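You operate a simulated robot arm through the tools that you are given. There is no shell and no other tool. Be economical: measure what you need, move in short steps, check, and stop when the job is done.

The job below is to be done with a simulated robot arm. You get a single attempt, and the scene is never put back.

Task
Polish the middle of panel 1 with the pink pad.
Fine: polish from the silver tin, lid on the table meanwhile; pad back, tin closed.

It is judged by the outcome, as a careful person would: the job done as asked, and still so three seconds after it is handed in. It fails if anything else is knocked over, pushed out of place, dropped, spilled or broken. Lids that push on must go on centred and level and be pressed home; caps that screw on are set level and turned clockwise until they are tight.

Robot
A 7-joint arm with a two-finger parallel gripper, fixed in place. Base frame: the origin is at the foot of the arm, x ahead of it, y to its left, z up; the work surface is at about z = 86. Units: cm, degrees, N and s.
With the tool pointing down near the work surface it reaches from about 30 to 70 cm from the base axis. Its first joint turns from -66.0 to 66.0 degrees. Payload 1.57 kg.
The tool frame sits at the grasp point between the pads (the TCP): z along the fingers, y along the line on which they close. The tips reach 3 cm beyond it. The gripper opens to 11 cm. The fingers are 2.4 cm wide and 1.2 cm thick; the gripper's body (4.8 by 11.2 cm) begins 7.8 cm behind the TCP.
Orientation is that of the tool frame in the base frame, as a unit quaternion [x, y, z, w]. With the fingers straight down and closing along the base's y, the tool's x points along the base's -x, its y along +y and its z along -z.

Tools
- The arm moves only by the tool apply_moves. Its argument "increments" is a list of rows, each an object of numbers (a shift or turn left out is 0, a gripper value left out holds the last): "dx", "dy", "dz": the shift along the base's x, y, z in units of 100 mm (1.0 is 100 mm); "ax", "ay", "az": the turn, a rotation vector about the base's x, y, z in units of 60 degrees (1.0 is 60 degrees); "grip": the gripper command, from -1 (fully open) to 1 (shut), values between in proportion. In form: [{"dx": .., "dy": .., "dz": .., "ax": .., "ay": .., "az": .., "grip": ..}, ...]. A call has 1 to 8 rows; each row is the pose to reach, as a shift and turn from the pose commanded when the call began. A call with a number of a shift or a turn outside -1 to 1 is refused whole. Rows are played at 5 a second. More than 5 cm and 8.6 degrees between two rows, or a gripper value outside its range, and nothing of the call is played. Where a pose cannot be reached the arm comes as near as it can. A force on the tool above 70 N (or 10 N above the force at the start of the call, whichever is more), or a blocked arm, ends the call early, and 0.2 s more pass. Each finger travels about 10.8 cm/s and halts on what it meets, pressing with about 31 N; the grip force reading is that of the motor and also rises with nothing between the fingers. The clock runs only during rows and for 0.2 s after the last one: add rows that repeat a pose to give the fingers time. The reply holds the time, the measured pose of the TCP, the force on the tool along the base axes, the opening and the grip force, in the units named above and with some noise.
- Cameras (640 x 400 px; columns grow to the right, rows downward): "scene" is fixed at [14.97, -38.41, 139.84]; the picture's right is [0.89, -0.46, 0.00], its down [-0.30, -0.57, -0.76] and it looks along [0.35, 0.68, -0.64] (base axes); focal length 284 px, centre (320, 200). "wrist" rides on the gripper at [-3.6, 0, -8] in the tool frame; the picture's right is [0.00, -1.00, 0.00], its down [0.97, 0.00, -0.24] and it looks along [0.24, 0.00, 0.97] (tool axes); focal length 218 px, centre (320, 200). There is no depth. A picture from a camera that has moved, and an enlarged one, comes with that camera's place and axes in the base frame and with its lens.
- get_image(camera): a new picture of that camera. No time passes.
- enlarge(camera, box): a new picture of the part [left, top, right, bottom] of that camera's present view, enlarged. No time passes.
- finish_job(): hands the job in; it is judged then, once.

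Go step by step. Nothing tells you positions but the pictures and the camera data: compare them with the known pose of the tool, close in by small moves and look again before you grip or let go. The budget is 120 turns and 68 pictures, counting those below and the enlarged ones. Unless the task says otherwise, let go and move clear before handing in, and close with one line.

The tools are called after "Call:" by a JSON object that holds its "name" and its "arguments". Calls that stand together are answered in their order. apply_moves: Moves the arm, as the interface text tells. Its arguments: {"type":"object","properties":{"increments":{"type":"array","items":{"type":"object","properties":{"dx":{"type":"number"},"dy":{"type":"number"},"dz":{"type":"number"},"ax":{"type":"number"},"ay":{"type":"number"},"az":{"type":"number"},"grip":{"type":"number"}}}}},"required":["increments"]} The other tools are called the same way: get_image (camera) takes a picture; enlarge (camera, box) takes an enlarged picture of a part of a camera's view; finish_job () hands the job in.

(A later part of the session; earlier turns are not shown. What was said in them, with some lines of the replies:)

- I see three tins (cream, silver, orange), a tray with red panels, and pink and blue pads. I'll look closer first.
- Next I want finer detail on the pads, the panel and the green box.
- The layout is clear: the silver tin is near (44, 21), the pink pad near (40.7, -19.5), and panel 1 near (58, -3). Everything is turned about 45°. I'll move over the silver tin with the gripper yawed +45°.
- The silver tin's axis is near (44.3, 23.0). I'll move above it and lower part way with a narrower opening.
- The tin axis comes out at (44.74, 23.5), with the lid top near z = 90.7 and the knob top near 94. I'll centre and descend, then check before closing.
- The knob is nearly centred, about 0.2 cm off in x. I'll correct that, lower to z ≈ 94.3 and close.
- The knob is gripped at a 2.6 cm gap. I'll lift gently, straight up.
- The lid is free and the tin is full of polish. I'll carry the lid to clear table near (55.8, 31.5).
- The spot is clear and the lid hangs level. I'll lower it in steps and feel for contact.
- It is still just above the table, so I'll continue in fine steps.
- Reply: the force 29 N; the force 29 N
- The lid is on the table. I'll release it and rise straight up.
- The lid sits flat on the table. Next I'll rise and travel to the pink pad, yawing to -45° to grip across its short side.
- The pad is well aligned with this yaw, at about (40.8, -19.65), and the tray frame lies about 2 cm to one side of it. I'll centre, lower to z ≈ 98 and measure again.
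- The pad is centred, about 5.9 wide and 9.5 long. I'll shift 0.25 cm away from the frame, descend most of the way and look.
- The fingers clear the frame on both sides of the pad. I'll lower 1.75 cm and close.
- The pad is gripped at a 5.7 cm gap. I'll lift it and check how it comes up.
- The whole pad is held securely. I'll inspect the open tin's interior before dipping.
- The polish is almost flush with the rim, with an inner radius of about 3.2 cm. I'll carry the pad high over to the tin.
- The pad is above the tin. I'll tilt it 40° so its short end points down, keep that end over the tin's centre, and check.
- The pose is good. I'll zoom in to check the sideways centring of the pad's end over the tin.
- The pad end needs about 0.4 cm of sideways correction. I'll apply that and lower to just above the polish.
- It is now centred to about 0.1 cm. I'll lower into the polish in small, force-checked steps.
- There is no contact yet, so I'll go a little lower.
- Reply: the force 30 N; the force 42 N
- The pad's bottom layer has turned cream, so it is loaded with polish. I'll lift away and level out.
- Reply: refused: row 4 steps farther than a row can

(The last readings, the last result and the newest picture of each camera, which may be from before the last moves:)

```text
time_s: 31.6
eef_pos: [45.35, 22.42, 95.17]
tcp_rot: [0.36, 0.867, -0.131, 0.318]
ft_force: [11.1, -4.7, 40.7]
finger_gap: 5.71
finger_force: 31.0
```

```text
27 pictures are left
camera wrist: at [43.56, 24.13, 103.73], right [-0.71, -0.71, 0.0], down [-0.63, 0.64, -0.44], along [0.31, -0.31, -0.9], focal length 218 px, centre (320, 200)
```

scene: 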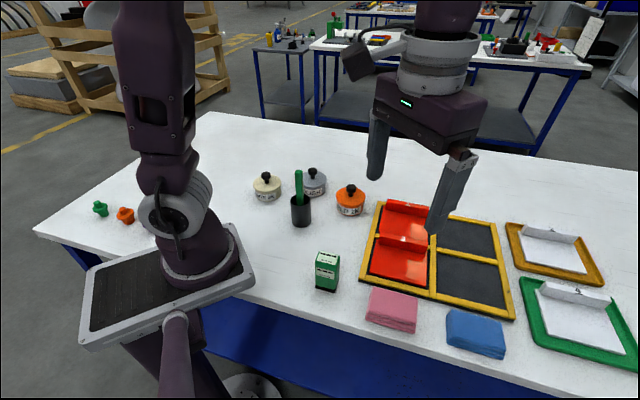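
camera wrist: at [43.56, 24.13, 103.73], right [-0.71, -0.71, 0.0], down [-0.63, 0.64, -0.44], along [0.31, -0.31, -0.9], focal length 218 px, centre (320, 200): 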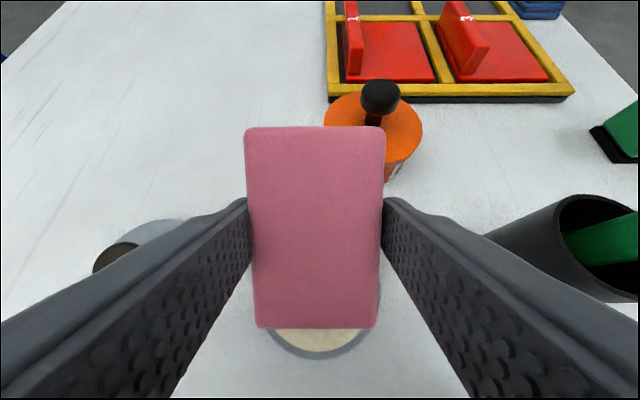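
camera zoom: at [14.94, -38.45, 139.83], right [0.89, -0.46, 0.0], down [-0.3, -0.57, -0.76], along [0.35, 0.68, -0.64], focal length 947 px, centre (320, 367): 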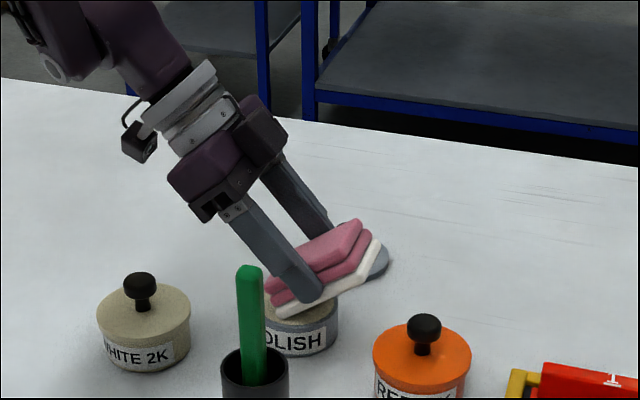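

That call was refused because one turn step was too big, so I'll lift first and then level.

Call:
{"name": "apply_moves", "arguments": {"increments": [{"dz": 0.1}, {"dz": 0.4}, {"dz": 0.7}, {"dz": 1.0}]}}

Call:
{"name": "apply_moves", "arguments": {"increments": [{"ax": 0.094, "ay": 0.094, "dz": 0.2}, {"ax": 0.188, "ay": 0.188, "dz": 0.4}, {"ax": 0.283, "ay": 0.283, "dz": 0.5}, {"ax": 0.377, "ay": 0.377, "dz": 0.6}, {"ax": 0.471, "ay": 0.471, "dz": 0.6}]}}

Call:
{"name": "get_image", "arguments": {"camera": "scene"}}

Call:
{"name": "get_image", "arguments": {"camera": "wrist"}}

```text
time_s: 32.6
eef_pos: [45.18, 22.76, 105.09]
tcp_rot: [0.359, 0.869, -0.131, 0.316]
ft_force: [0.2, -0.2, -1.0]
finger_gap: 5.7
finger_force: 31.2
```

```text
time_s: 33.8
eef_pos: [45.07, 22.73, 111.06]
tcp_rot: [0.382, 0.924, 0.0, -0.002]
ft_force: [-0.2, 0.4, -0.2]
finger_gap: 5.69
finger_force: 31.5
```

```text
26 pictures are left
```

scene: 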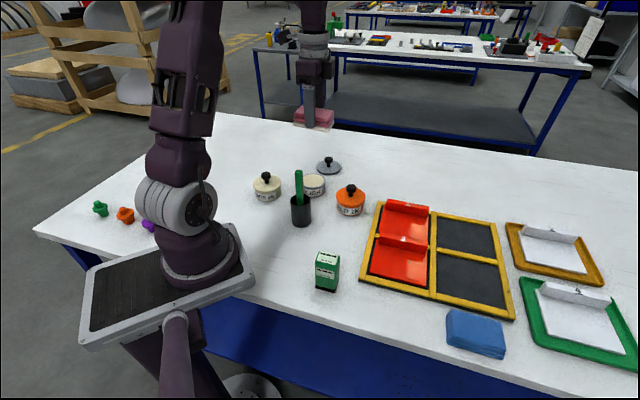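

```text
25 pictures are left
camera wrist: at [47.67, 20.08, 119.19], right [-0.71, -0.71, 0.0], down [-0.69, 0.69, 0.24], along [-0.17, 0.17, -0.97], focal length 218 px, centre (320, 200)
```

wrist: 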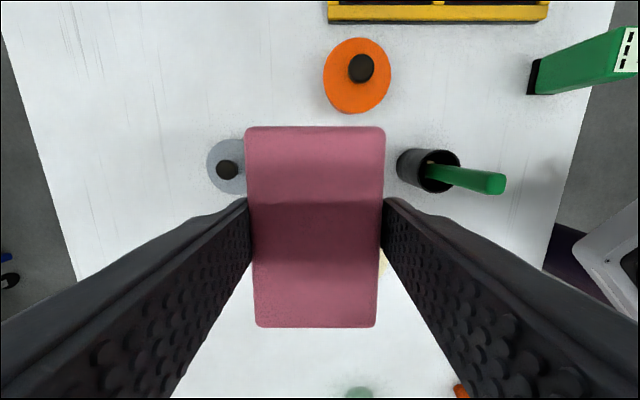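

The pad is loaded and its grip hasn't changed. I'll carry it to panel 1, around (57.5, -3.2), and look.

Call:
{"name": "apply_moves", "arguments": {"increments": [{"dx": 0.14, "dy": -0.3}, {"dx": 0.28, "dy": -0.6}, {"dx": 0.42, "dy": -0.9}]}}

Call:
{"name": "apply_moves", "arguments": {"increments": [{"dx": 0.14, "dy": -0.3}, {"dx": 0.28, "dy": -0.6}, {"dx": 0.42, "dy": -0.9}]}}

Call:
{"name": "apply_moves", "arguments": {"increments": [{"dx": 0.14, "dy": -0.27}, {"dx": 0.28, "dy": -0.54}, {"dx": 0.41, "dy": -0.79}, {"dx": 0.41, "dy": -0.79, "dz": -0.3}, {"dx": 0.41, "dy": -0.79, "dz": -0.6}, {"dx": 0.41, "dy": -0.79, "dz": -0.9}, {"dx": 0.41, "dy": -0.79, "dz": -0.9}]}}

Call:
{"name": "get_image", "arguments": {"camera": "wrist"}}

Call:
{"name": "enlarge", "arguments": {"camera": "scene", "box": [350, 170, 470, 270]}}

```text
time_s: 34.6
eef_pos: [49.32, 13.64, 111.2]
tcp_rot: [0.383, 0.924, 0.0, 0.0]
ft_force: [0.2, 0.2, -1.3]
finger_gap: 5.7
finger_force: 30.8
```

```text
time_s: 35.4
eef_pos: [53.54, 4.56, 111.06]
tcp_rot: [0.383, 0.924, 0.0, 0.0]
ft_force: [0.1, -0.4, 0.6]
finger_gap: 5.7
finger_force: 31.6
```

```text
time_s: 37.0
eef_pos: [57.49, -3.29, 101.96]
tcp_rot: [0.383, 0.924, 0.0, -0.001]
ft_force: [0.1, 0.2, -0.8]
finger_gap: 5.72
finger_force: 31.0
```

```text
24 pictures are left
camera wrist: at [59.99, -5.91, 110.02], right [-0.71, -0.71, 0.0], down [-0.69, 0.69, 0.24], along [-0.17, 0.17, -0.97], focal length 218 px, centre (320, 200)
```

wrist: 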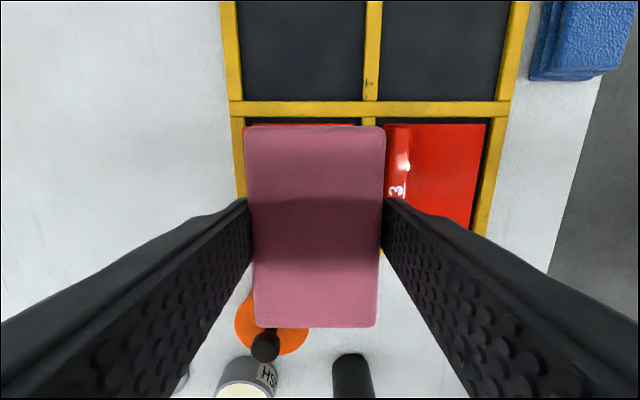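

```text
4.00 times, centred on (410, 220) of scene
camera zoom: at [14.97, -38.41, 139.84], right [0.89, -0.46, 0.0], down [-0.3, -0.57, -0.76], along [0.35, 0.68, -0.64], focal length 1137 px, centre (-40, 120)
```

zoom: 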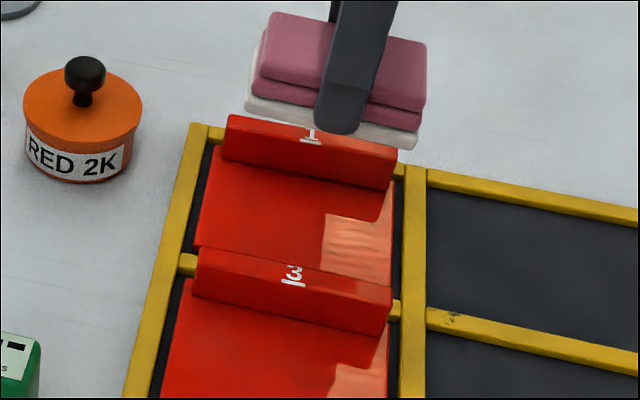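

The pad hides much of panel 1, so I'll zoom in to locate the ledge face and the rails exactly.

Call:
{"name": "enlarge", "arguments": {"camera": "wrist", "box": [220, 95, 420, 220]}}

```text
3.20 times, centred on (320, 158) of wrist
camera zoom: at [59.99, -5.91, 110.02], right [-0.71, -0.71, 0.0], down [-0.69, 0.69, 0.24], along [-0.17, 0.17, -0.97], focal length 698 px, centre (320, 336)
```

zoom: 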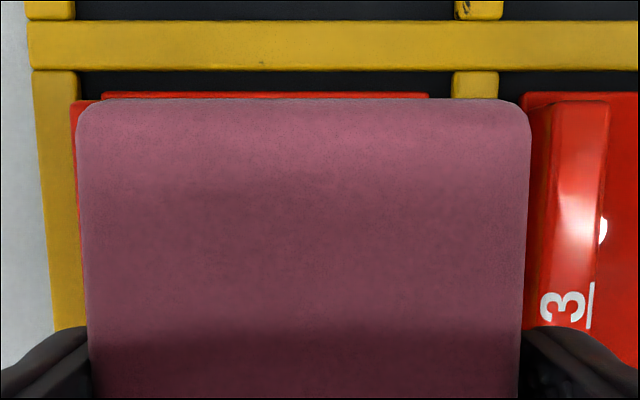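

Panel 1's flat runs about 8 cm from ledge to near edge. The fingers fit with the pad at this position, shifted slightly away from the ledge. I'll descend to just above and look.

Call:
{"name": "apply_moves", "arguments": {"increments": [{"dx": -0.01, "dy": -0.01, "dz": -0.3}, {"dx": -0.01, "dy": -0.01, "dz": -0.6}, {"dx": -0.01, "dy": -0.01, "dz": -0.75}, {"dx": -0.01, "dy": -0.01, "dz": -0.75}]}}

Call:
{"name": "enlarge", "arguments": {"camera": "scene", "box": [350, 180, 470, 270]}}

Call:
{"name": "enlarge", "arguments": {"camera": "wrist", "box": [180, 60, 460, 235]}}

```text
time_s: 38.0
eef_pos: [57.55, -3.35, 94.67]
tcp_rot: [0.383, 0.924, 0.0, 0.0]
ft_force: [-0.7, -0.6, 0.3]
finger_gap: 5.72
finger_force: 30.8
```

```text
4.44 times, centred on (410, 225) of scene
camera zoom: at [14.97, -38.41, 139.84], right [0.89, -0.46, 0.0], down [-0.3, -0.57, -0.76], along [0.35, 0.68, -0.64], focal length 1263 px, centre (-80, 89)
```

zoom: 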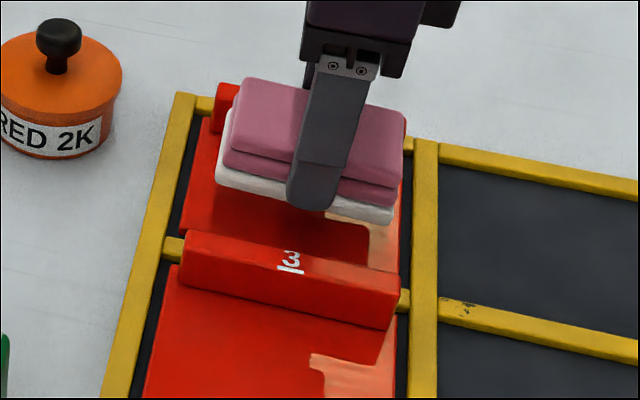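

```text
2.29 times, centred on (320, 148) of wrist
camera zoom: at [60.05, -5.92, 102.63], right [-0.71, -0.71, 0.0], down [-0.69, 0.69, 0.24], along [-0.17, 0.17, -0.97], focal length 499 px, centre (320, 320)
```

zoom: 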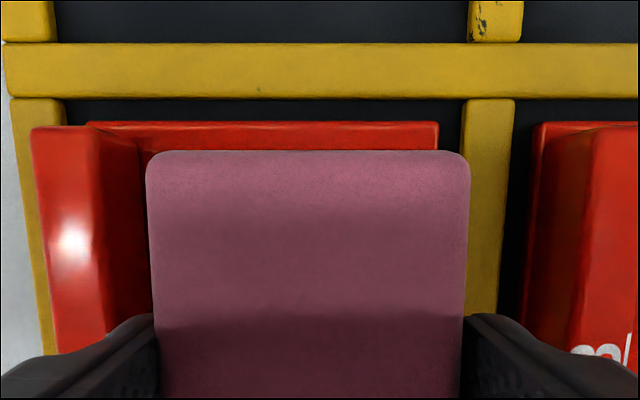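

The ledge face is about 0.8 cm clear of the finger, so I'll shift 0.3 cm toward it to centre better. Then I'll descend in steps to contact.

Call:
{"name": "apply_moves", "arguments": {"increments": [{"dx": 0.02, "dy": 0.02, "dz": -0.1}, {"dx": 0.02, "dy": 0.02, "dz": -0.2}]}}

Call:
{"name": "apply_moves", "arguments": {"increments": [{"dz": -0.02}, {"dz": -0.03}]}}

Call:
{"name": "apply_moves", "arguments": {"increments": [{"dz": -0.015}, {"dz": -0.03}]}}

```text
time_s: 38.6
eef_pos: [57.74, -3.08, 92.56]
tcp_rot: [0.382, 0.924, 0.0, 0.001]
ft_force: [0.3, 0.2, -0.6]
finger_gap: 5.68
finger_force: 31.0
```

```text
time_s: 39.2
eef_pos: [57.75, -3.22, 92.37]
tcp_rot: [0.381, 0.924, 0.0, -0.001]
ft_force: [-0.4, 0.2, 0.4]
finger_gap: 5.7
finger_force: 31.2
```

```text
time_s: 39.8
eef_pos: [57.68, -3.19, 92.03]
tcp_rot: [0.383, 0.924, 0.0, 0.0]
ft_force: [0.4, 0.2, -0.4]
finger_gap: 5.68
finger_force: 30.9
```

There is no contact yet, so I'll keep going down.

Call:
{"name": "apply_moves", "arguments": {"increments": [{"dz": -0.015}, {"dz": -0.03}]}}

Call:
{"name": "apply_moves", "arguments": {"increments": [{"dz": -0.01}, {"dz": -0.02}]}}

Call:
{"name": "enlarge", "arguments": {"camera": "scene", "box": [370, 190, 450, 250]}}

```text
time_s: 40.4
eef_pos: [57.83, -3.13, 91.78]
tcp_rot: [0.383, 0.924, 0.0, 0.001]
ft_force: [-7.8, 1.7, 26.2]
finger_gap: 5.71
finger_force: 31.3
```

```text
time_s: 41.0
eef_pos: [57.7, -3.11, 91.52]
tcp_rot: [0.381, 0.925, 0.0, 0.002]
ft_force: [-2.6, 4.2, 26.5]
finger_gap: 5.7
finger_force: 31.1
```

```text
6.67 times, centred on (410, 220) of scene
camera zoom: at [14.91, -38.39, 139.85], right [0.89, -0.46, 0.0], down [-0.3, -0.57, -0.76], along [0.35, 0.68, -0.64], focal length 1895 px, centre (-280, 67)
```

zoom: 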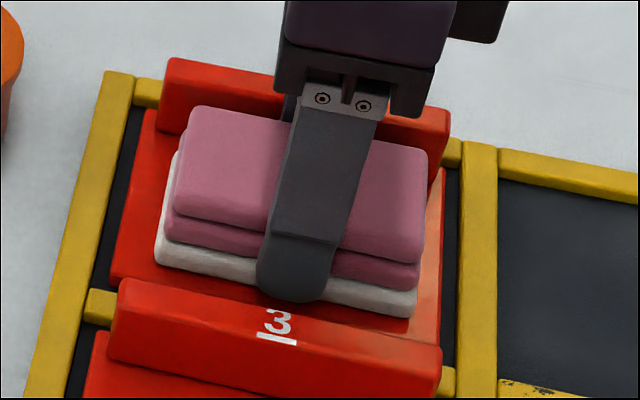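

The pad is in contact with panel 1. I'll ease the pressure a little and make gentle back-and-forth strokes.

Call:
{"name": "apply_moves", "arguments": {"increments": [{"dz": 0.01, "dx": 0.025, "dy": -0.025}, {"dz": 0.01, "dx": 0.045, "dy": -0.045}, {"dz": 0.01, "dx": 0.02, "dy": -0.02}, {"dz": 0.01, "dx": -0.01, "dy": 0.01}, {"dz": 0.01, "dx": -0.04, "dy": 0.04}, {"dz": 0.01, "dx": -0.02, "dy": 0.02}, {"dz": 0.01}]}}

Call:
{"name": "enlarge", "arguments": {"camera": "scene", "box": [370, 190, 450, 250]}}

```text
time_s: 42.6
eef_pos: [57.74, -3.11, 91.49]
tcp_rot: [0.382, 0.924, 0.001, 0.0]
ft_force: [-0.6, 1.2, 2.7]
finger_gap: 5.7
finger_force: 31.3
```

```text
6.67 times, centred on (410, 220) of scene
camera zoom: at [14.96, -38.4, 139.84], right [0.89, -0.46, 0.0], down [-0.3, -0.57, -0.76], along [0.35, 0.68, -0.64], focal length 1895 px, centre (-280, 67)
```

zoom: 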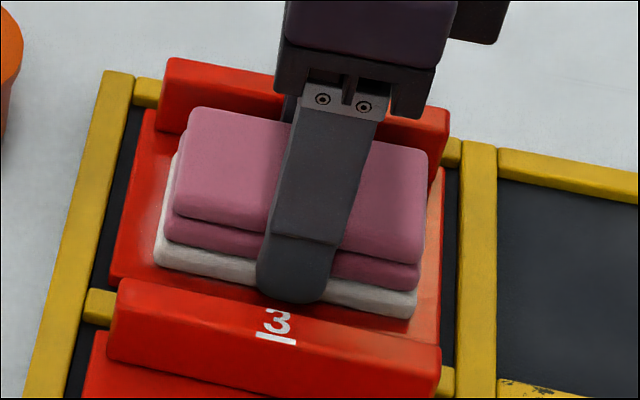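

The panel hasn't moved and contact is light. I'll do more strokes at slightly higher pressure.

Call:
{"name": "apply_moves", "arguments": {"increments": [{"dz": -0.007}, {"dz": -0.01, "dx": 0.025, "dy": -0.025}, {"dz": -0.01, "dx": 0.055, "dy": -0.055}, {"dz": -0.01, "dx": 0.025, "dy": -0.025}, {"dz": -0.01}, {"dz": -0.01, "dx": -0.025, "dy": 0.025}, {"dz": -0.01, "dx": -0.055, "dy": 0.055}, {"dz": -0.01, "dx": -0.02, "dy": 0.02}]}}

Call:
{"name": "apply_moves", "arguments": {"increments": [{"dx": 0.04, "dy": -0.01}, {"dx": 0.06, "dy": -0.05}, {"dx": 0.03, "dy": -0.04}, {"dx": 0.0, "dy": -0.01}, {"dx": -0.03, "dy": 0.02}, {"dx": -0.01, "dy": 0.03}, {"dx": 0.02, "dy": -0.02}]}}

Call:
{"name": "apply_moves", "arguments": {"increments": [{"dz": 0.1}, {"dz": 0.4}, {"dz": 0.8}, {"dz": 1.0}]}}

Call:
{"name": "enlarge", "arguments": {"camera": "scene", "box": [350, 170, 470, 270]}}

```text
time_s: 44.4
eef_pos: [57.41, -2.76, 91.53]
tcp_rot: [0.382, 0.924, 0.0, -0.002]
ft_force: [-14.7, 7.0, 33.3]
finger_gap: 5.68
finger_force: 30.8
```

```text
time_s: 46.0
eef_pos: [57.71, -3.11, 91.41]
tcp_rot: [0.383, 0.924, 0.001, -0.001]
ft_force: [-2.8, 5.0, 9.9]
finger_gap: 5.71
finger_force: 31.5
```

```text
time_s: 47.0
eef_pos: [57.85, -3.27, 101.54]
tcp_rot: [0.383, 0.924, 0.0, 0.0]
ft_force: [-0.9, -0.6, -1.0]
finger_gap: 5.71
finger_force: 31.1
```

```text
4.00 times, centred on (410, 220) of scene
camera zoom: at [14.97, -38.41, 139.84], right [0.89, -0.46, 0.0], down [-0.3, -0.57, -0.76], along [0.35, 0.68, -0.64], focal length 1137 px, centre (-40, 120)
```

zoom: 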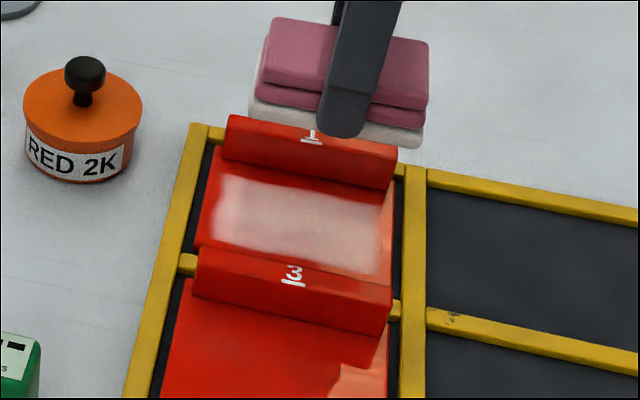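

A film of polish now covers the middle of panel 1 and nothing else moved. I'll carry the pad back to its place.

Call:
{"name": "apply_moves", "arguments": {"increments": [{"dx": -0.3, "dy": -0.3}, {"dx": -0.6, "dy": -0.6}, {"dx": -0.9, "dy": -0.9}]}}

Call:
{"name": "apply_moves", "arguments": {"increments": [{"dx": -0.3, "dy": -0.3}, {"dx": -0.6, "dy": -0.6}, {"dx": -0.79, "dy": -0.74}, {"dx": -0.79, "dy": -0.74, "dz": -0.4}, {"dx": -0.79, "dy": -0.74, "dz": -0.8}, {"dx": -0.79, "dy": -0.74, "dz": -0.8}]}}

Call:
{"name": "get_image", "arguments": {"camera": "wrist"}}

Call:
{"name": "enlarge", "arguments": {"camera": "scene", "box": [340, 240, 460, 340]}}

```text
time_s: 47.8
eef_pos: [48.52, -12.18, 101.59]
tcp_rot: [0.382, 0.924, 0.0, 0.001]
ft_force: [0.0, -0.6, -0.6]
finger_gap: 5.72
finger_force: 30.6
```

```text
time_s: 49.2
eef_pos: [40.78, -19.58, 93.55]
tcp_rot: [0.383, 0.924, 0.0, 0.001]
ft_force: [-0.1, 0.2, -0.5]
finger_gap: 5.68
finger_force: 30.9
```

```text
16 pictures are left
camera wrist: at [43.41, -22.17, 101.66], right [-0.71, -0.71, 0.0], down [-0.69, 0.69, 0.24], along [-0.17, 0.17, -0.97], focal length 218 px, centre (320, 200)
```

wrist: 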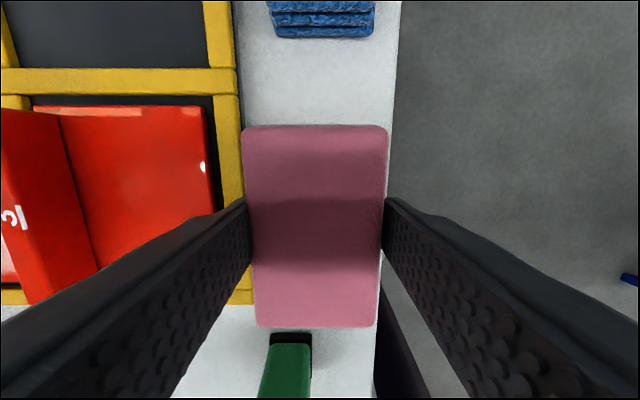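

```text
4.00 times, centred on (400, 290) of scene
camera zoom: at [14.97, -38.41, 139.84], right [0.89, -0.46, 0.0], down [-0.3, -0.57, -0.76], along [0.35, 0.68, -0.64], focal length 1137 px, centre (0, -160)
```

zoom: 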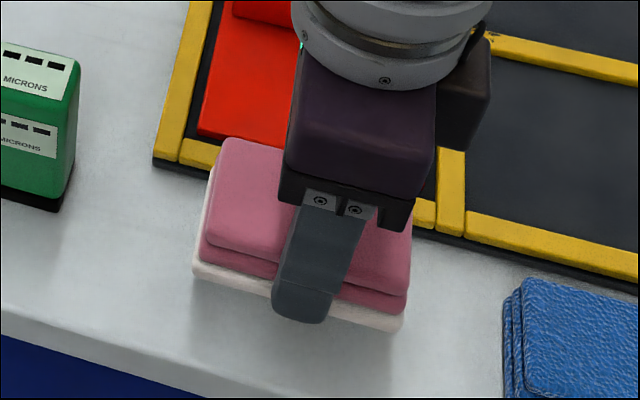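

I'm about 0.25 cm too close to the frame compared with the pickup position. I'll correct that and lower to contact.

Call:
{"name": "apply_moves", "arguments": {"increments": [{"dx": -0.018, "dy": -0.018, "dz": -0.15}, {"dx": -0.018, "dy": -0.018, "dz": -0.3}, {"dx": -0.018, "dy": -0.018, "dz": -0.36}]}}

Call:
{"name": "apply_moves", "arguments": {"increments": [{"dz": -0.015}, {"dz": -0.03}]}}

```text
time_s: 50.0
eef_pos: [40.67, -19.81, 89.94]
tcp_rot: [0.382, 0.924, 0.0, -0.001]
ft_force: [-0.7, 0.3, -0.2]
finger_gap: 5.71
finger_force: 31.4
```

```text
time_s: 50.6
eef_pos: [40.68, -19.84, 89.73]
tcp_rot: [0.383, 0.924, 0.0, 0.0]
ft_force: [-4.5, 1.8, 29.7]
finger_gap: 5.7
finger_force: 30.9
```

The pad is on the table. I'll open just enough to release it and rise.

Call:
{"name": "apply_moves", "arguments": {"increments": [{"dz": 0.01, "grip": -0.1}, {"dz": 0.01, "grip": -0.2}, {"dz": 0.01, "grip": -0.2}, {"dz": 0.3, "grip": -0.2}, {"dz": 0.6, "grip": -0.2}, {"dz": 1.0, "grip": -0.2}]}}

Call:
{"name": "get_image", "arguments": {"camera": "wrist"}}

```text
time_s: 52.0
eef_pos: [40.63, -19.77, 99.63]
tcp_rot: [0.383, 0.924, 0.0, 0.0]
ft_force: [0.4, -0.3, 0.0]
finger_gap: 6.62
finger_force: 0.1
```

```text
14 pictures are left
camera wrist: at [43.12, -22.32, 107.66], right [-0.71, -0.71, 0.0], down [-0.69, 0.69, 0.24], along [-0.17, 0.17, -0.97], focal length 218 px, centre (320, 200)
```

wrist: 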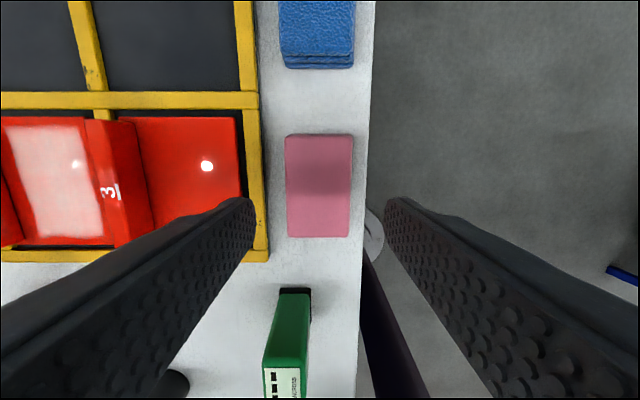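

The pad is back in its place. I'll return to the lid, yawing back to +45°.

Call:
{"name": "apply_moves", "arguments": {"increments": [{"dz": 0.4, "grip": 0.0}, {"dz": 0.8}, {"dz": 1.0, "dy": 0.3, "az": 0.1, "dx": 0.1}, {"dz": 1.0, "dy": 0.6, "az": 0.2, "dx": 0.2}, {"dz": 1.0, "dy": 1.0, "az": 0.3, "dx": 0.28}]}}

Call:
{"name": "apply_moves", "arguments": {"increments": [{"dy": 0.33, "dx": 0.1, "az": 0.1}, {"dy": 0.66, "dx": 0.2, "az": 0.2}, {"dy": 1.0, "dx": 0.28, "az": 0.3}]}}

Call:
{"name": "apply_moves", "arguments": {"increments": [{"dy": 0.33, "dx": 0.1, "az": 0.1}, {"dy": 0.66, "dx": 0.2, "az": 0.2}, {"dy": 1.0, "dx": 0.28, "az": 0.3}]}}

Call:
{"name": "apply_moves", "arguments": {"increments": [{"dy": 0.33, "dx": 0.1, "az": 0.1}, {"dy": 0.66, "dx": 0.2, "az": 0.2}, {"dy": 1.0, "dx": 0.28, "az": 0.3}]}}

Call:
{"name": "apply_moves", "arguments": {"increments": [{"dy": 0.33, "dx": 0.1, "az": 0.1}, {"dy": 0.66, "dx": 0.2, "az": 0.2}, {"dy": 1.0, "dx": 0.28, "az": 0.3}]}}

Call:
{"name": "apply_moves", "arguments": {"increments": [{"dy": 0.13, "dz": -0.3}, {"dy": 0.13, "dz": -0.6}, {"dy": 0.13, "dz": -1.0}, {"dy": 0.13, "dz": -1.0}]}}

Call:
{"name": "get_image", "arguments": {"camera": "wrist"}}

```text
time_s: 53.2
eef_pos: [43.22, -9.67, 109.45]
tcp_rot: [0.233, 0.973, 0.0, 0.0]
ft_force: [-0.2, 0.2, 0.4]
finger_gap: 5.51
finger_force: 0.1
```

```text
time_s: 54.0
eef_pos: [46.09, 0.12, 109.43]
tcp_rot: [0.077, 0.997, -0.001, 0.0]
ft_force: [0.2, 0.0, 0.4]
finger_gap: 5.49
finger_force: 0.0
```

```text
time_s: 54.8
eef_pos: [49.04, 10.18, 109.33]
tcp_rot: [-0.079, 0.997, 0.0, -0.001]
ft_force: [0.1, 0.4, 0.0]
finger_gap: 5.5
finger_force: 0.0
```

```text
time_s: 55.6
eef_pos: [51.99, 20.2, 109.3]
tcp_rot: [-0.233, 0.972, 0.0, 0.0]
ft_force: [0.3, 0.6, 0.4]
finger_gap: 5.52
finger_force: 0.1
```

```text
time_s: 56.4
eef_pos: [54.65, 30.08, 109.41]
tcp_rot: [-0.383, 0.924, 0.0, -0.001]
ft_force: [0.3, 0.1, -0.3]
finger_gap: 5.5
finger_force: 0.1
```

```text
time_s: 57.4
eef_pos: [54.7, 31.47, 99.37]
tcp_rot: [-0.383, 0.924, 0.0, 0.001]
ft_force: [-0.9, 0.5, 0.8]
finger_gap: 5.51
finger_force: 0.0
```

```text
13 pictures are left
camera wrist: at [57.27, 33.95, 107.47], right [0.71, -0.71, 0.0], down [-0.69, -0.69, 0.24], along [-0.17, -0.17, -0.97], focal length 218 px, centre (320, 200)
```

wrist: 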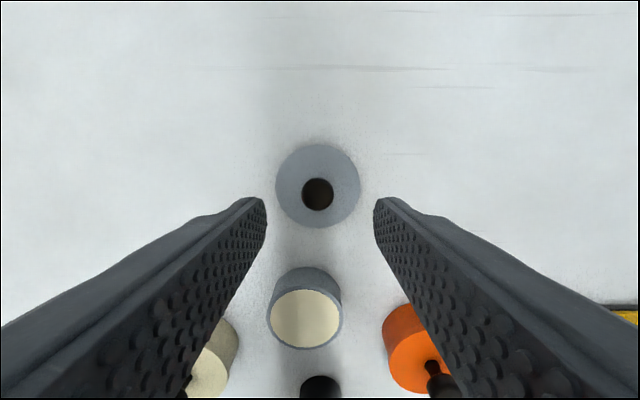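

The lid's knob is nearly centred. I'll make a small correction, descend and grip.

Call:
{"name": "apply_moves", "arguments": {"increments": [{"dx": -0.018, "dy": 0.006, "dz": -0.3}, {"dx": -0.018, "dy": 0.006, "dz": -0.6}, {"dx": -0.018, "dy": 0.006, "dz": -0.89}, {"dx": -0.018, "dy": 0.006, "dz": -0.89, "grip": 0.5}, {"dx": -0.018, "dy": 0.006, "dz": -0.89, "grip": 1.0}, {"dx": -0.018, "dy": 0.006, "dz": -0.89, "grip": 1.0}]}}

Call:
{"name": "apply_moves", "arguments": {"increments": [{"dz": 0.1}, {"dz": 0.4}, {"dz": 0.7}, {"dz": 1.0}]}}

Call:
{"name": "enlarge", "arguments": {"camera": "scene", "box": [260, 100, 400, 200]}}

Call:
{"name": "get_image", "arguments": {"camera": "wrist"}}

```text
time_s: 58.8
eef_pos: [54.55, 31.7, 90.76]
tcp_rot: [-0.382, 0.924, 0.0, 0.0]
ft_force: [0.6, -0.3, -0.1]
finger_gap: 2.63
finger_force: 30.8
```

```text
time_s: 59.8
eef_pos: [54.41, 31.58, 100.76]
tcp_rot: [-0.383, 0.924, 0.0, 0.0]
ft_force: [0.3, 0.7, -0.7]
finger_gap: 2.62
finger_force: 31.2
```

```text
4.00 times, centred on (330, 150) of scene
camera zoom: at [14.97, -38.41, 139.84], right [0.89, -0.46, 0.0], down [-0.3, -0.57, -0.76], along [0.35, 0.68, -0.64], focal length 1137 px, centre (280, 400)
```

zoom: 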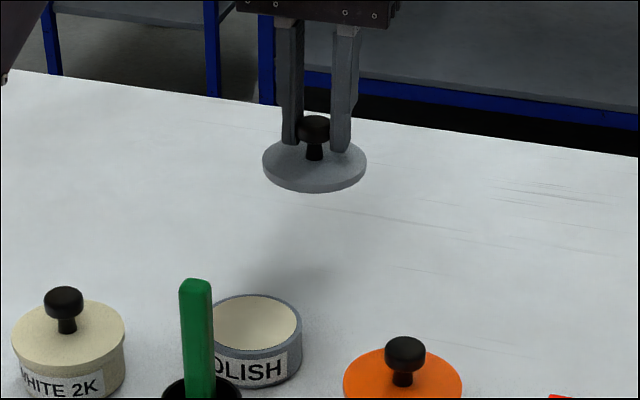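

```text
11 pictures are left
camera wrist: at [56.97, 34.13, 108.74], right [0.71, -0.71, 0.0], down [-0.69, -0.69, 0.24], along [-0.17, -0.17, -0.97], focal length 218 px, centre (320, 200)
```

wrist: 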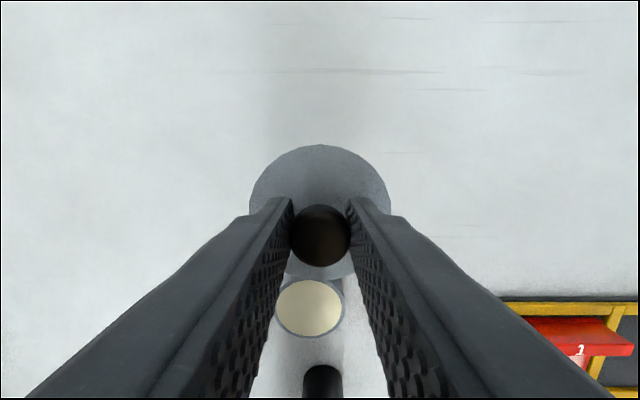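

The lid is level in the grip, and the tin sits at (-9.5, -8.0) relative to the tool. I'll move over it and hover just above.

Call:
{"name": "apply_moves", "arguments": {"increments": [{"dx": -0.25, "dy": -0.2}, {"dx": -0.5, "dy": -0.4}, {"dx": -0.75, "dy": -0.6}, {"dx": -0.955, "dy": -0.8}, {"dx": -0.955, "dy": -0.8, "dz": -0.25}, {"dx": -0.955, "dy": -0.8, "dz": -0.5}, {"dx": -0.955, "dy": -0.8, "dz": -0.5}]}}

Call:
{"name": "enlarge", "arguments": {"camera": "scene", "box": [270, 140, 350, 200]}}

Call:
{"name": "enlarge", "arguments": {"camera": "wrist", "box": [220, 120, 420, 320]}}

```text
time_s: 61.4
eef_pos: [44.98, 23.51, 95.67]
tcp_rot: [-0.382, 0.924, 0.0, 0.0]
ft_force: [0.1, 0.3, -0.2]
finger_gap: 2.62
finger_force: 31.1
```

```text
6.67 times, centred on (310, 170) of scene
camera zoom: at [14.97, -38.4, 139.84], right [0.89, -0.46, 0.0], down [-0.3, -0.57, -0.76], along [0.35, 0.68, -0.64], focal length 1895 px, centre (387, 400)
```

zoom: 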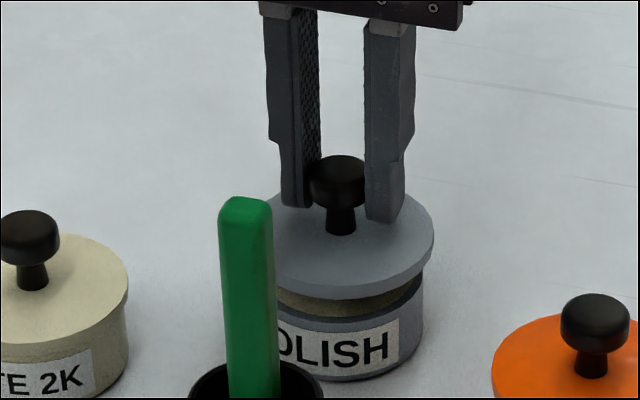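

```text
2.00 times, centred on (320, 220) of wrist
camera zoom: at [47.44, 25.97, 103.65], right [0.71, -0.71, 0.0], down [-0.69, -0.69, 0.24], along [-0.17, -0.17, -0.97], focal length 436 px, centre (320, 160)
```

zoom: 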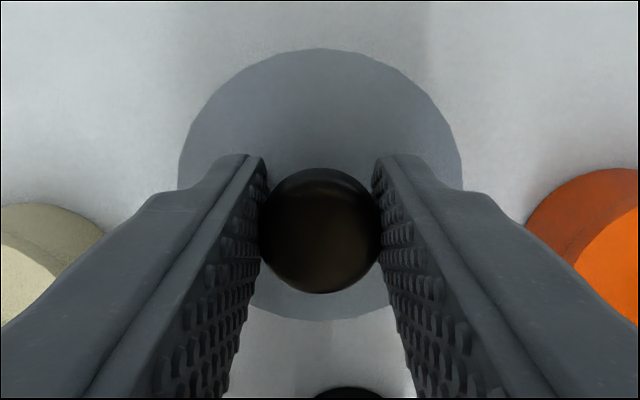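

The lid is aligned over the tin to within about 0.1 cm. I'll apply a tiny correction and lower it in force-checked steps.

Call:
{"name": "apply_moves", "arguments": {"increments": [{"dx": -0.006, "dy": 0.006, "dz": -0.05}, {"dx": -0.006, "dy": 0.006, "dz": -0.09}, {"dx": -0.006, "dy": 0.006, "dz": -0.09}]}}

Call:
{"name": "apply_moves", "arguments": {"increments": [{"dz": -0.015}, {"dz": -0.025}]}}

Call:
{"name": "apply_moves", "arguments": {"increments": [{"dz": -0.01}, {"dz": -0.02}]}}

Call:
{"name": "enlarge", "arguments": {"camera": "scene", "box": [270, 140, 350, 200]}}

```text
time_s: 62.2
eef_pos: [44.89, 23.54, 94.84]
tcp_rot: [-0.382, 0.924, 0.0, 0.0]
ft_force: [-0.6, 0.2, -0.9]
finger_gap: 2.62
finger_force: 31.2
```

```text
time_s: 62.8
eef_pos: [44.88, 23.51, 94.53]
tcp_rot: [-0.383, 0.924, 0.0, 0.0]
ft_force: [-0.4, 0.7, -0.5]
finger_gap: 2.61
finger_force: 31.2
```

```text
time_s: 63.4
eef_pos: [44.75, 23.67, 94.41]
tcp_rot: [-0.383, 0.924, 0.0, 0.0]
ft_force: [0.5, -0.6, -1.0]
finger_gap: 2.6
finger_force: 30.8
```

```text
6.67 times, centred on (310, 170) of scene
camera zoom: at [14.97, -38.4, 139.84], right [0.89, -0.46, 0.0], down [-0.3, -0.57, -0.76], along [0.35, 0.68, -0.64], focal length 1895 px, centre (387, 400)
```

zoom: 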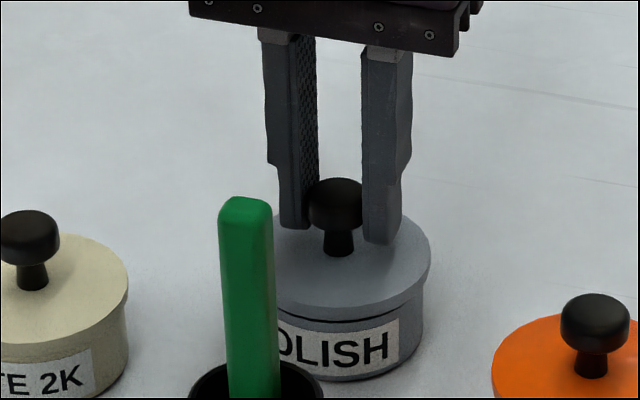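

The lid is just about on the rim and aligned. I'll press down in small steps.

Call:
{"name": "apply_moves", "arguments": {"increments": [{"dz": -0.01}, {"dz": -0.02}]}}

Call:
{"name": "apply_moves", "arguments": {"increments": [{"dz": -0.01}, {"dz": -0.02}]}}

Call:
{"name": "apply_moves", "arguments": {"increments": [{"dz": -0.01}, {"dz": -0.02}, {"dz": -0.02}]}}

```text
time_s: 64.0
eef_pos: [44.89, 23.61, 94.16]
tcp_rot: [-0.382, 0.924, 0.0, 0.0]
ft_force: [-0.1, -0.8, -0.5]
finger_gap: 2.63
finger_force: 30.5
```

```text
time_s: 64.6
eef_pos: [44.88, 23.69, 94.0]
tcp_rot: [-0.382, 0.924, 0.0, 0.001]
ft_force: [-5.3, -4.9, 28.0]
finger_gap: 2.62
finger_force: 31.1
```

```text
time_s: 65.4
eef_pos: [44.88, 23.66, 93.79]
tcp_rot: [-0.382, 0.924, 0.0, 0.002]
ft_force: [3.2, -2.3, 29.1]
finger_gap: 2.63
finger_force: 30.5
```

It has seated, and the grip slips at about 29 N. I'll release, rise, close the fingers above the knob and check before pressing from the top.

Call:
{"name": "apply_moves", "arguments": {"increments": [{"dz": 0.01, "grip": 0.4}, {"dz": 0.02, "grip": 0.0}, {"dz": 0.02, "grip": 0.0}, {"dz": 0.3, "grip": 0.0}, {"dz": 0.5, "grip": 0.0}, {"dz": 0.5, "grip": 0.6}, {"dz": 0.5, "grip": 1.0}, {"dz": 0.5, "grip": 1.0}]}}

Call:
{"name": "enlarge", "arguments": {"camera": "scene", "box": [270, 140, 350, 200]}}

```text
time_s: 67.2
eef_pos: [44.8, 23.63, 98.75]
tcp_rot: [-0.383, 0.924, 0.0, 0.0]
ft_force: [0.1, 0.4, 0.3]
finger_gap: 0.03
finger_force: 21.8
```

```text
6.67 times, centred on (310, 170) of scene
camera zoom: at [14.97, -38.41, 139.84], right [0.89, -0.46, 0.0], down [-0.3, -0.57, -0.76], along [0.35, 0.68, -0.64], focal length 1895 px, centre (387, 400)
```

zoom: 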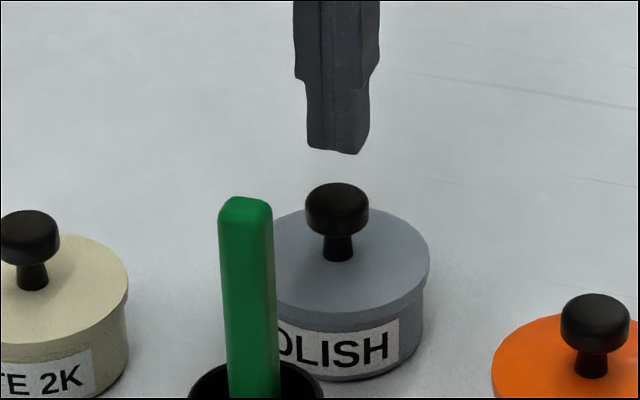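

The lid sits level and centred. I'll press it home from above with the closed fingertips.

Call:
{"name": "apply_moves", "arguments": {"increments": [{"dz": -0.08}, {"dz": -0.15}, {"dz": -0.17}]}}

Call:
{"name": "apply_moves", "arguments": {"increments": [{"dz": -0.02}, {"dz": -0.03}]}}

Call:
{"name": "apply_moves", "arguments": {"increments": [{"dz": -0.01}, {"dz": -0.02}]}}

```text
time_s: 68.0
eef_pos: [44.9, 23.59, 96.93]
tcp_rot: [-0.383, 0.924, 0.0, 0.0]
ft_force: [-0.1, 0.6, -0.4]
finger_gap: 0.0
finger_force: 21.3
```

```text
time_s: 68.6
eef_pos: [44.91, 23.63, 96.77]
tcp_rot: [-0.382, 0.924, 0.0, 0.0]
ft_force: [0.2, 0.3, 0.1]
finger_gap: 0.01
finger_force: 21.7
```

```text
time_s: 69.2
eef_pos: [44.71, 23.64, 96.51]
tcp_rot: [-0.382, 0.924, 0.0, 0.0]
ft_force: [0.5, 0.0, 0.1]
finger_gap: 0.03
finger_force: 20.9
```

Call:
{"name": "apply_moves", "arguments": {"increments": [{"dz": -0.01}, {"dz": -0.02}]}}

Call:
{"name": "apply_moves", "arguments": {"increments": [{"dz": -0.01}, {"dz": -0.02}]}}

Call:
{"name": "apply_moves", "arguments": {"increments": [{"dz": -0.01}, {"dz": -0.02}]}}

```text
time_s: 69.8
eef_pos: [44.8, 23.76, 96.46]
tcp_rot: [-0.384, 0.924, 0.0, 0.0]
ft_force: [-0.9, -0.1, 4.5]
finger_gap: 0.0
finger_force: 21.0
```

```text
time_s: 70.4
eef_pos: [44.73, 23.65, 96.32]
tcp_rot: [-0.384, 0.923, 0.001, 0.002]
ft_force: [-8.4, 0.9, 48.0]
finger_gap: 0.0
finger_force: 21.7
```

```text
time_s: 70.8
eef_pos: [44.88, 23.76, 96.32]
tcp_rot: [-0.383, 0.924, 0.001, 0.003]
ft_force: [-3.6, -1.5, 20.5]
finger_gap: 0.01
finger_force: 21.2
stopped in row 2: the force on the tool passed its limit (the readings are from after the stop); the commanded pose is now the measured one
```

The lid has been pressed with about 70 N and is firmly seated. I'll rise clear and do a final check.

Call:
{"name": "apply_moves", "arguments": {"increments": [{"dz": 0.1}, {"dz": 0.4}, {"dz": 0.8}, {"dz": 1.0}]}}

Call:
{"name": "apply_moves", "arguments": {"increments": [{"dz": 0.4}, {"dz": 0.8}]}}

Call:
{"name": "enlarge", "arguments": {"camera": "scene", "box": [270, 140, 350, 200]}}

Call:
{"name": "get_image", "arguments": {"camera": "scene"}}

Call:
{"name": "enlarge", "arguments": {"camera": "scene", "box": [340, 180, 540, 360]}}

```text
time_s: 71.8
eef_pos: [44.91, 23.8, 105.95]
tcp_rot: [-0.383, 0.924, 0.0, 0.003]
ft_force: [-0.5, 0.2, 0.2]
finger_gap: 0.01
finger_force: 21.7
```

```text
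time_s: 72.4
eef_pos: [44.89, 23.69, 114.12]
tcp_rot: [-0.383, 0.924, 0.0, 0.003]
ft_force: [0.0, 0.0, 0.2]
finger_gap: 0.02
finger_force: 21.6
```

```text
6.67 times, centred on (310, 170) of scene
camera zoom: at [14.97, -38.41, 139.84], right [0.89, -0.46, 0.0], down [-0.3, -0.57, -0.76], along [0.35, 0.68, -0.64], focal length 1895 px, centre (387, 400)
```

zoom: 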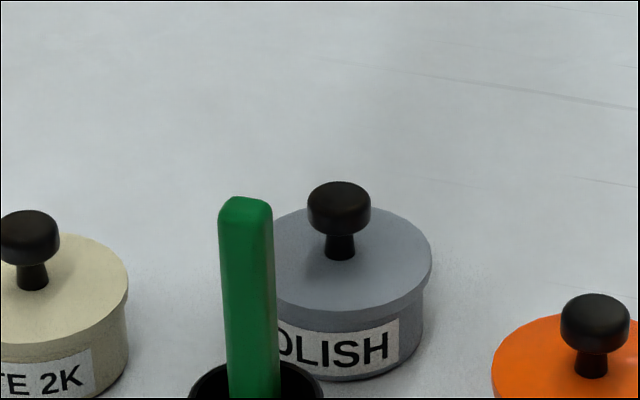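

```text
5 pictures are left
```

scene: 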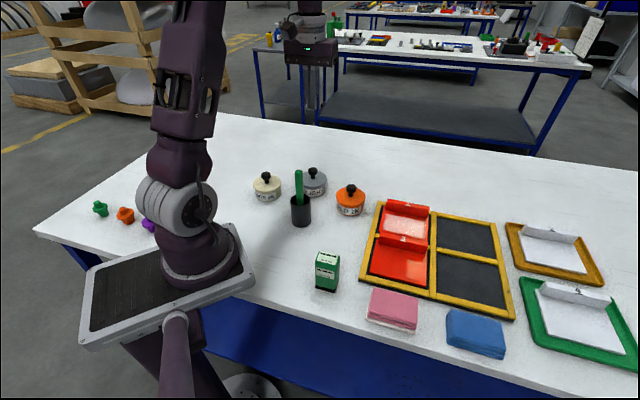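

```text
2.22 times, centred on (440, 270) of scene
camera zoom: at [14.97, -38.41, 139.84], right [0.89, -0.46, 0.0], down [-0.3, -0.57, -0.76], along [0.35, 0.68, -0.64], focal length 632 px, centre (53, 44)
```

zoom: 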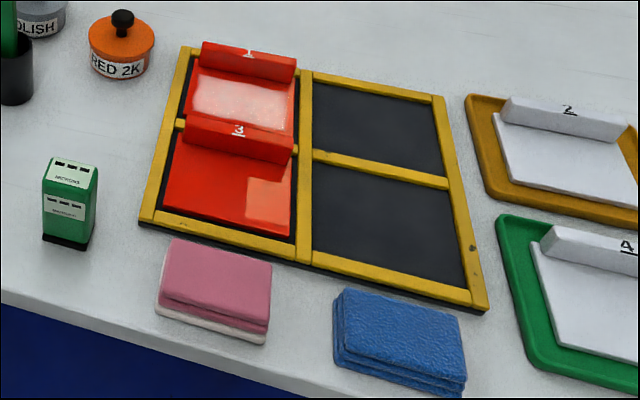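

The panel and pad look right. The lid may have shifted about 1 mm while I pressed, so I'll check it closely.

Call:
{"name": "enlarge", "arguments": {"camera": "scene", "box": [294, 160, 334, 200]}}

Call:
{"name": "enlarge", "arguments": {"camera": "wrist", "box": [260, 120, 380, 220]}}

```text
10.00 times, centred on (314, 180) of scene
camera zoom: at [14.97, -38.41, 139.84], right [0.89, -0.46, 0.0], down [-0.3, -0.57, -0.76], along [0.35, 0.68, -0.64], focal length 2842 px, centre (380, 400)
```

zoom: 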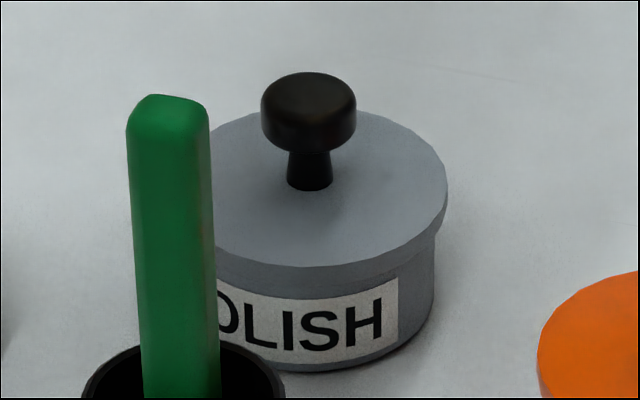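

```text
4.00 times, centred on (320, 170) of wrist
camera zoom: at [47.45, 26.18, 122.22], right [0.71, -0.71, 0.0], down [-0.69, -0.69, 0.23], along [-0.17, -0.17, -0.97], focal length 873 px, centre (320, 320)
```

zoom: 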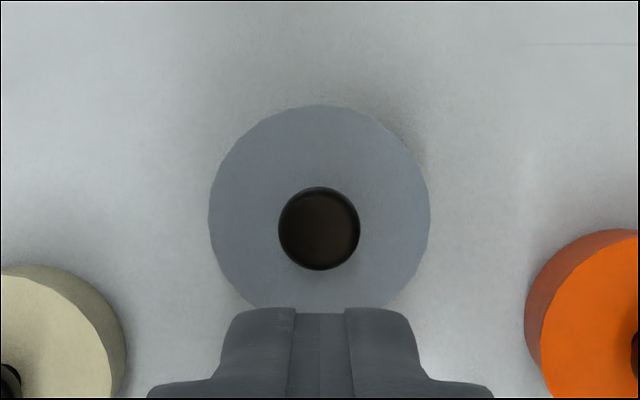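

The lid is level, centred and fully seated. Panel 1 has its film of polish, the pad is back in its place, and the arm is clear. I'm handing in.

Call:
{"name": "finish_job", "arguments": {}}

```text
The job is handed in.
```

The middle of panel 1 is polished with the pink pad using polish from the silver tin; the pad is back in its place, and the tin's lid is back on, centred and pressed home.
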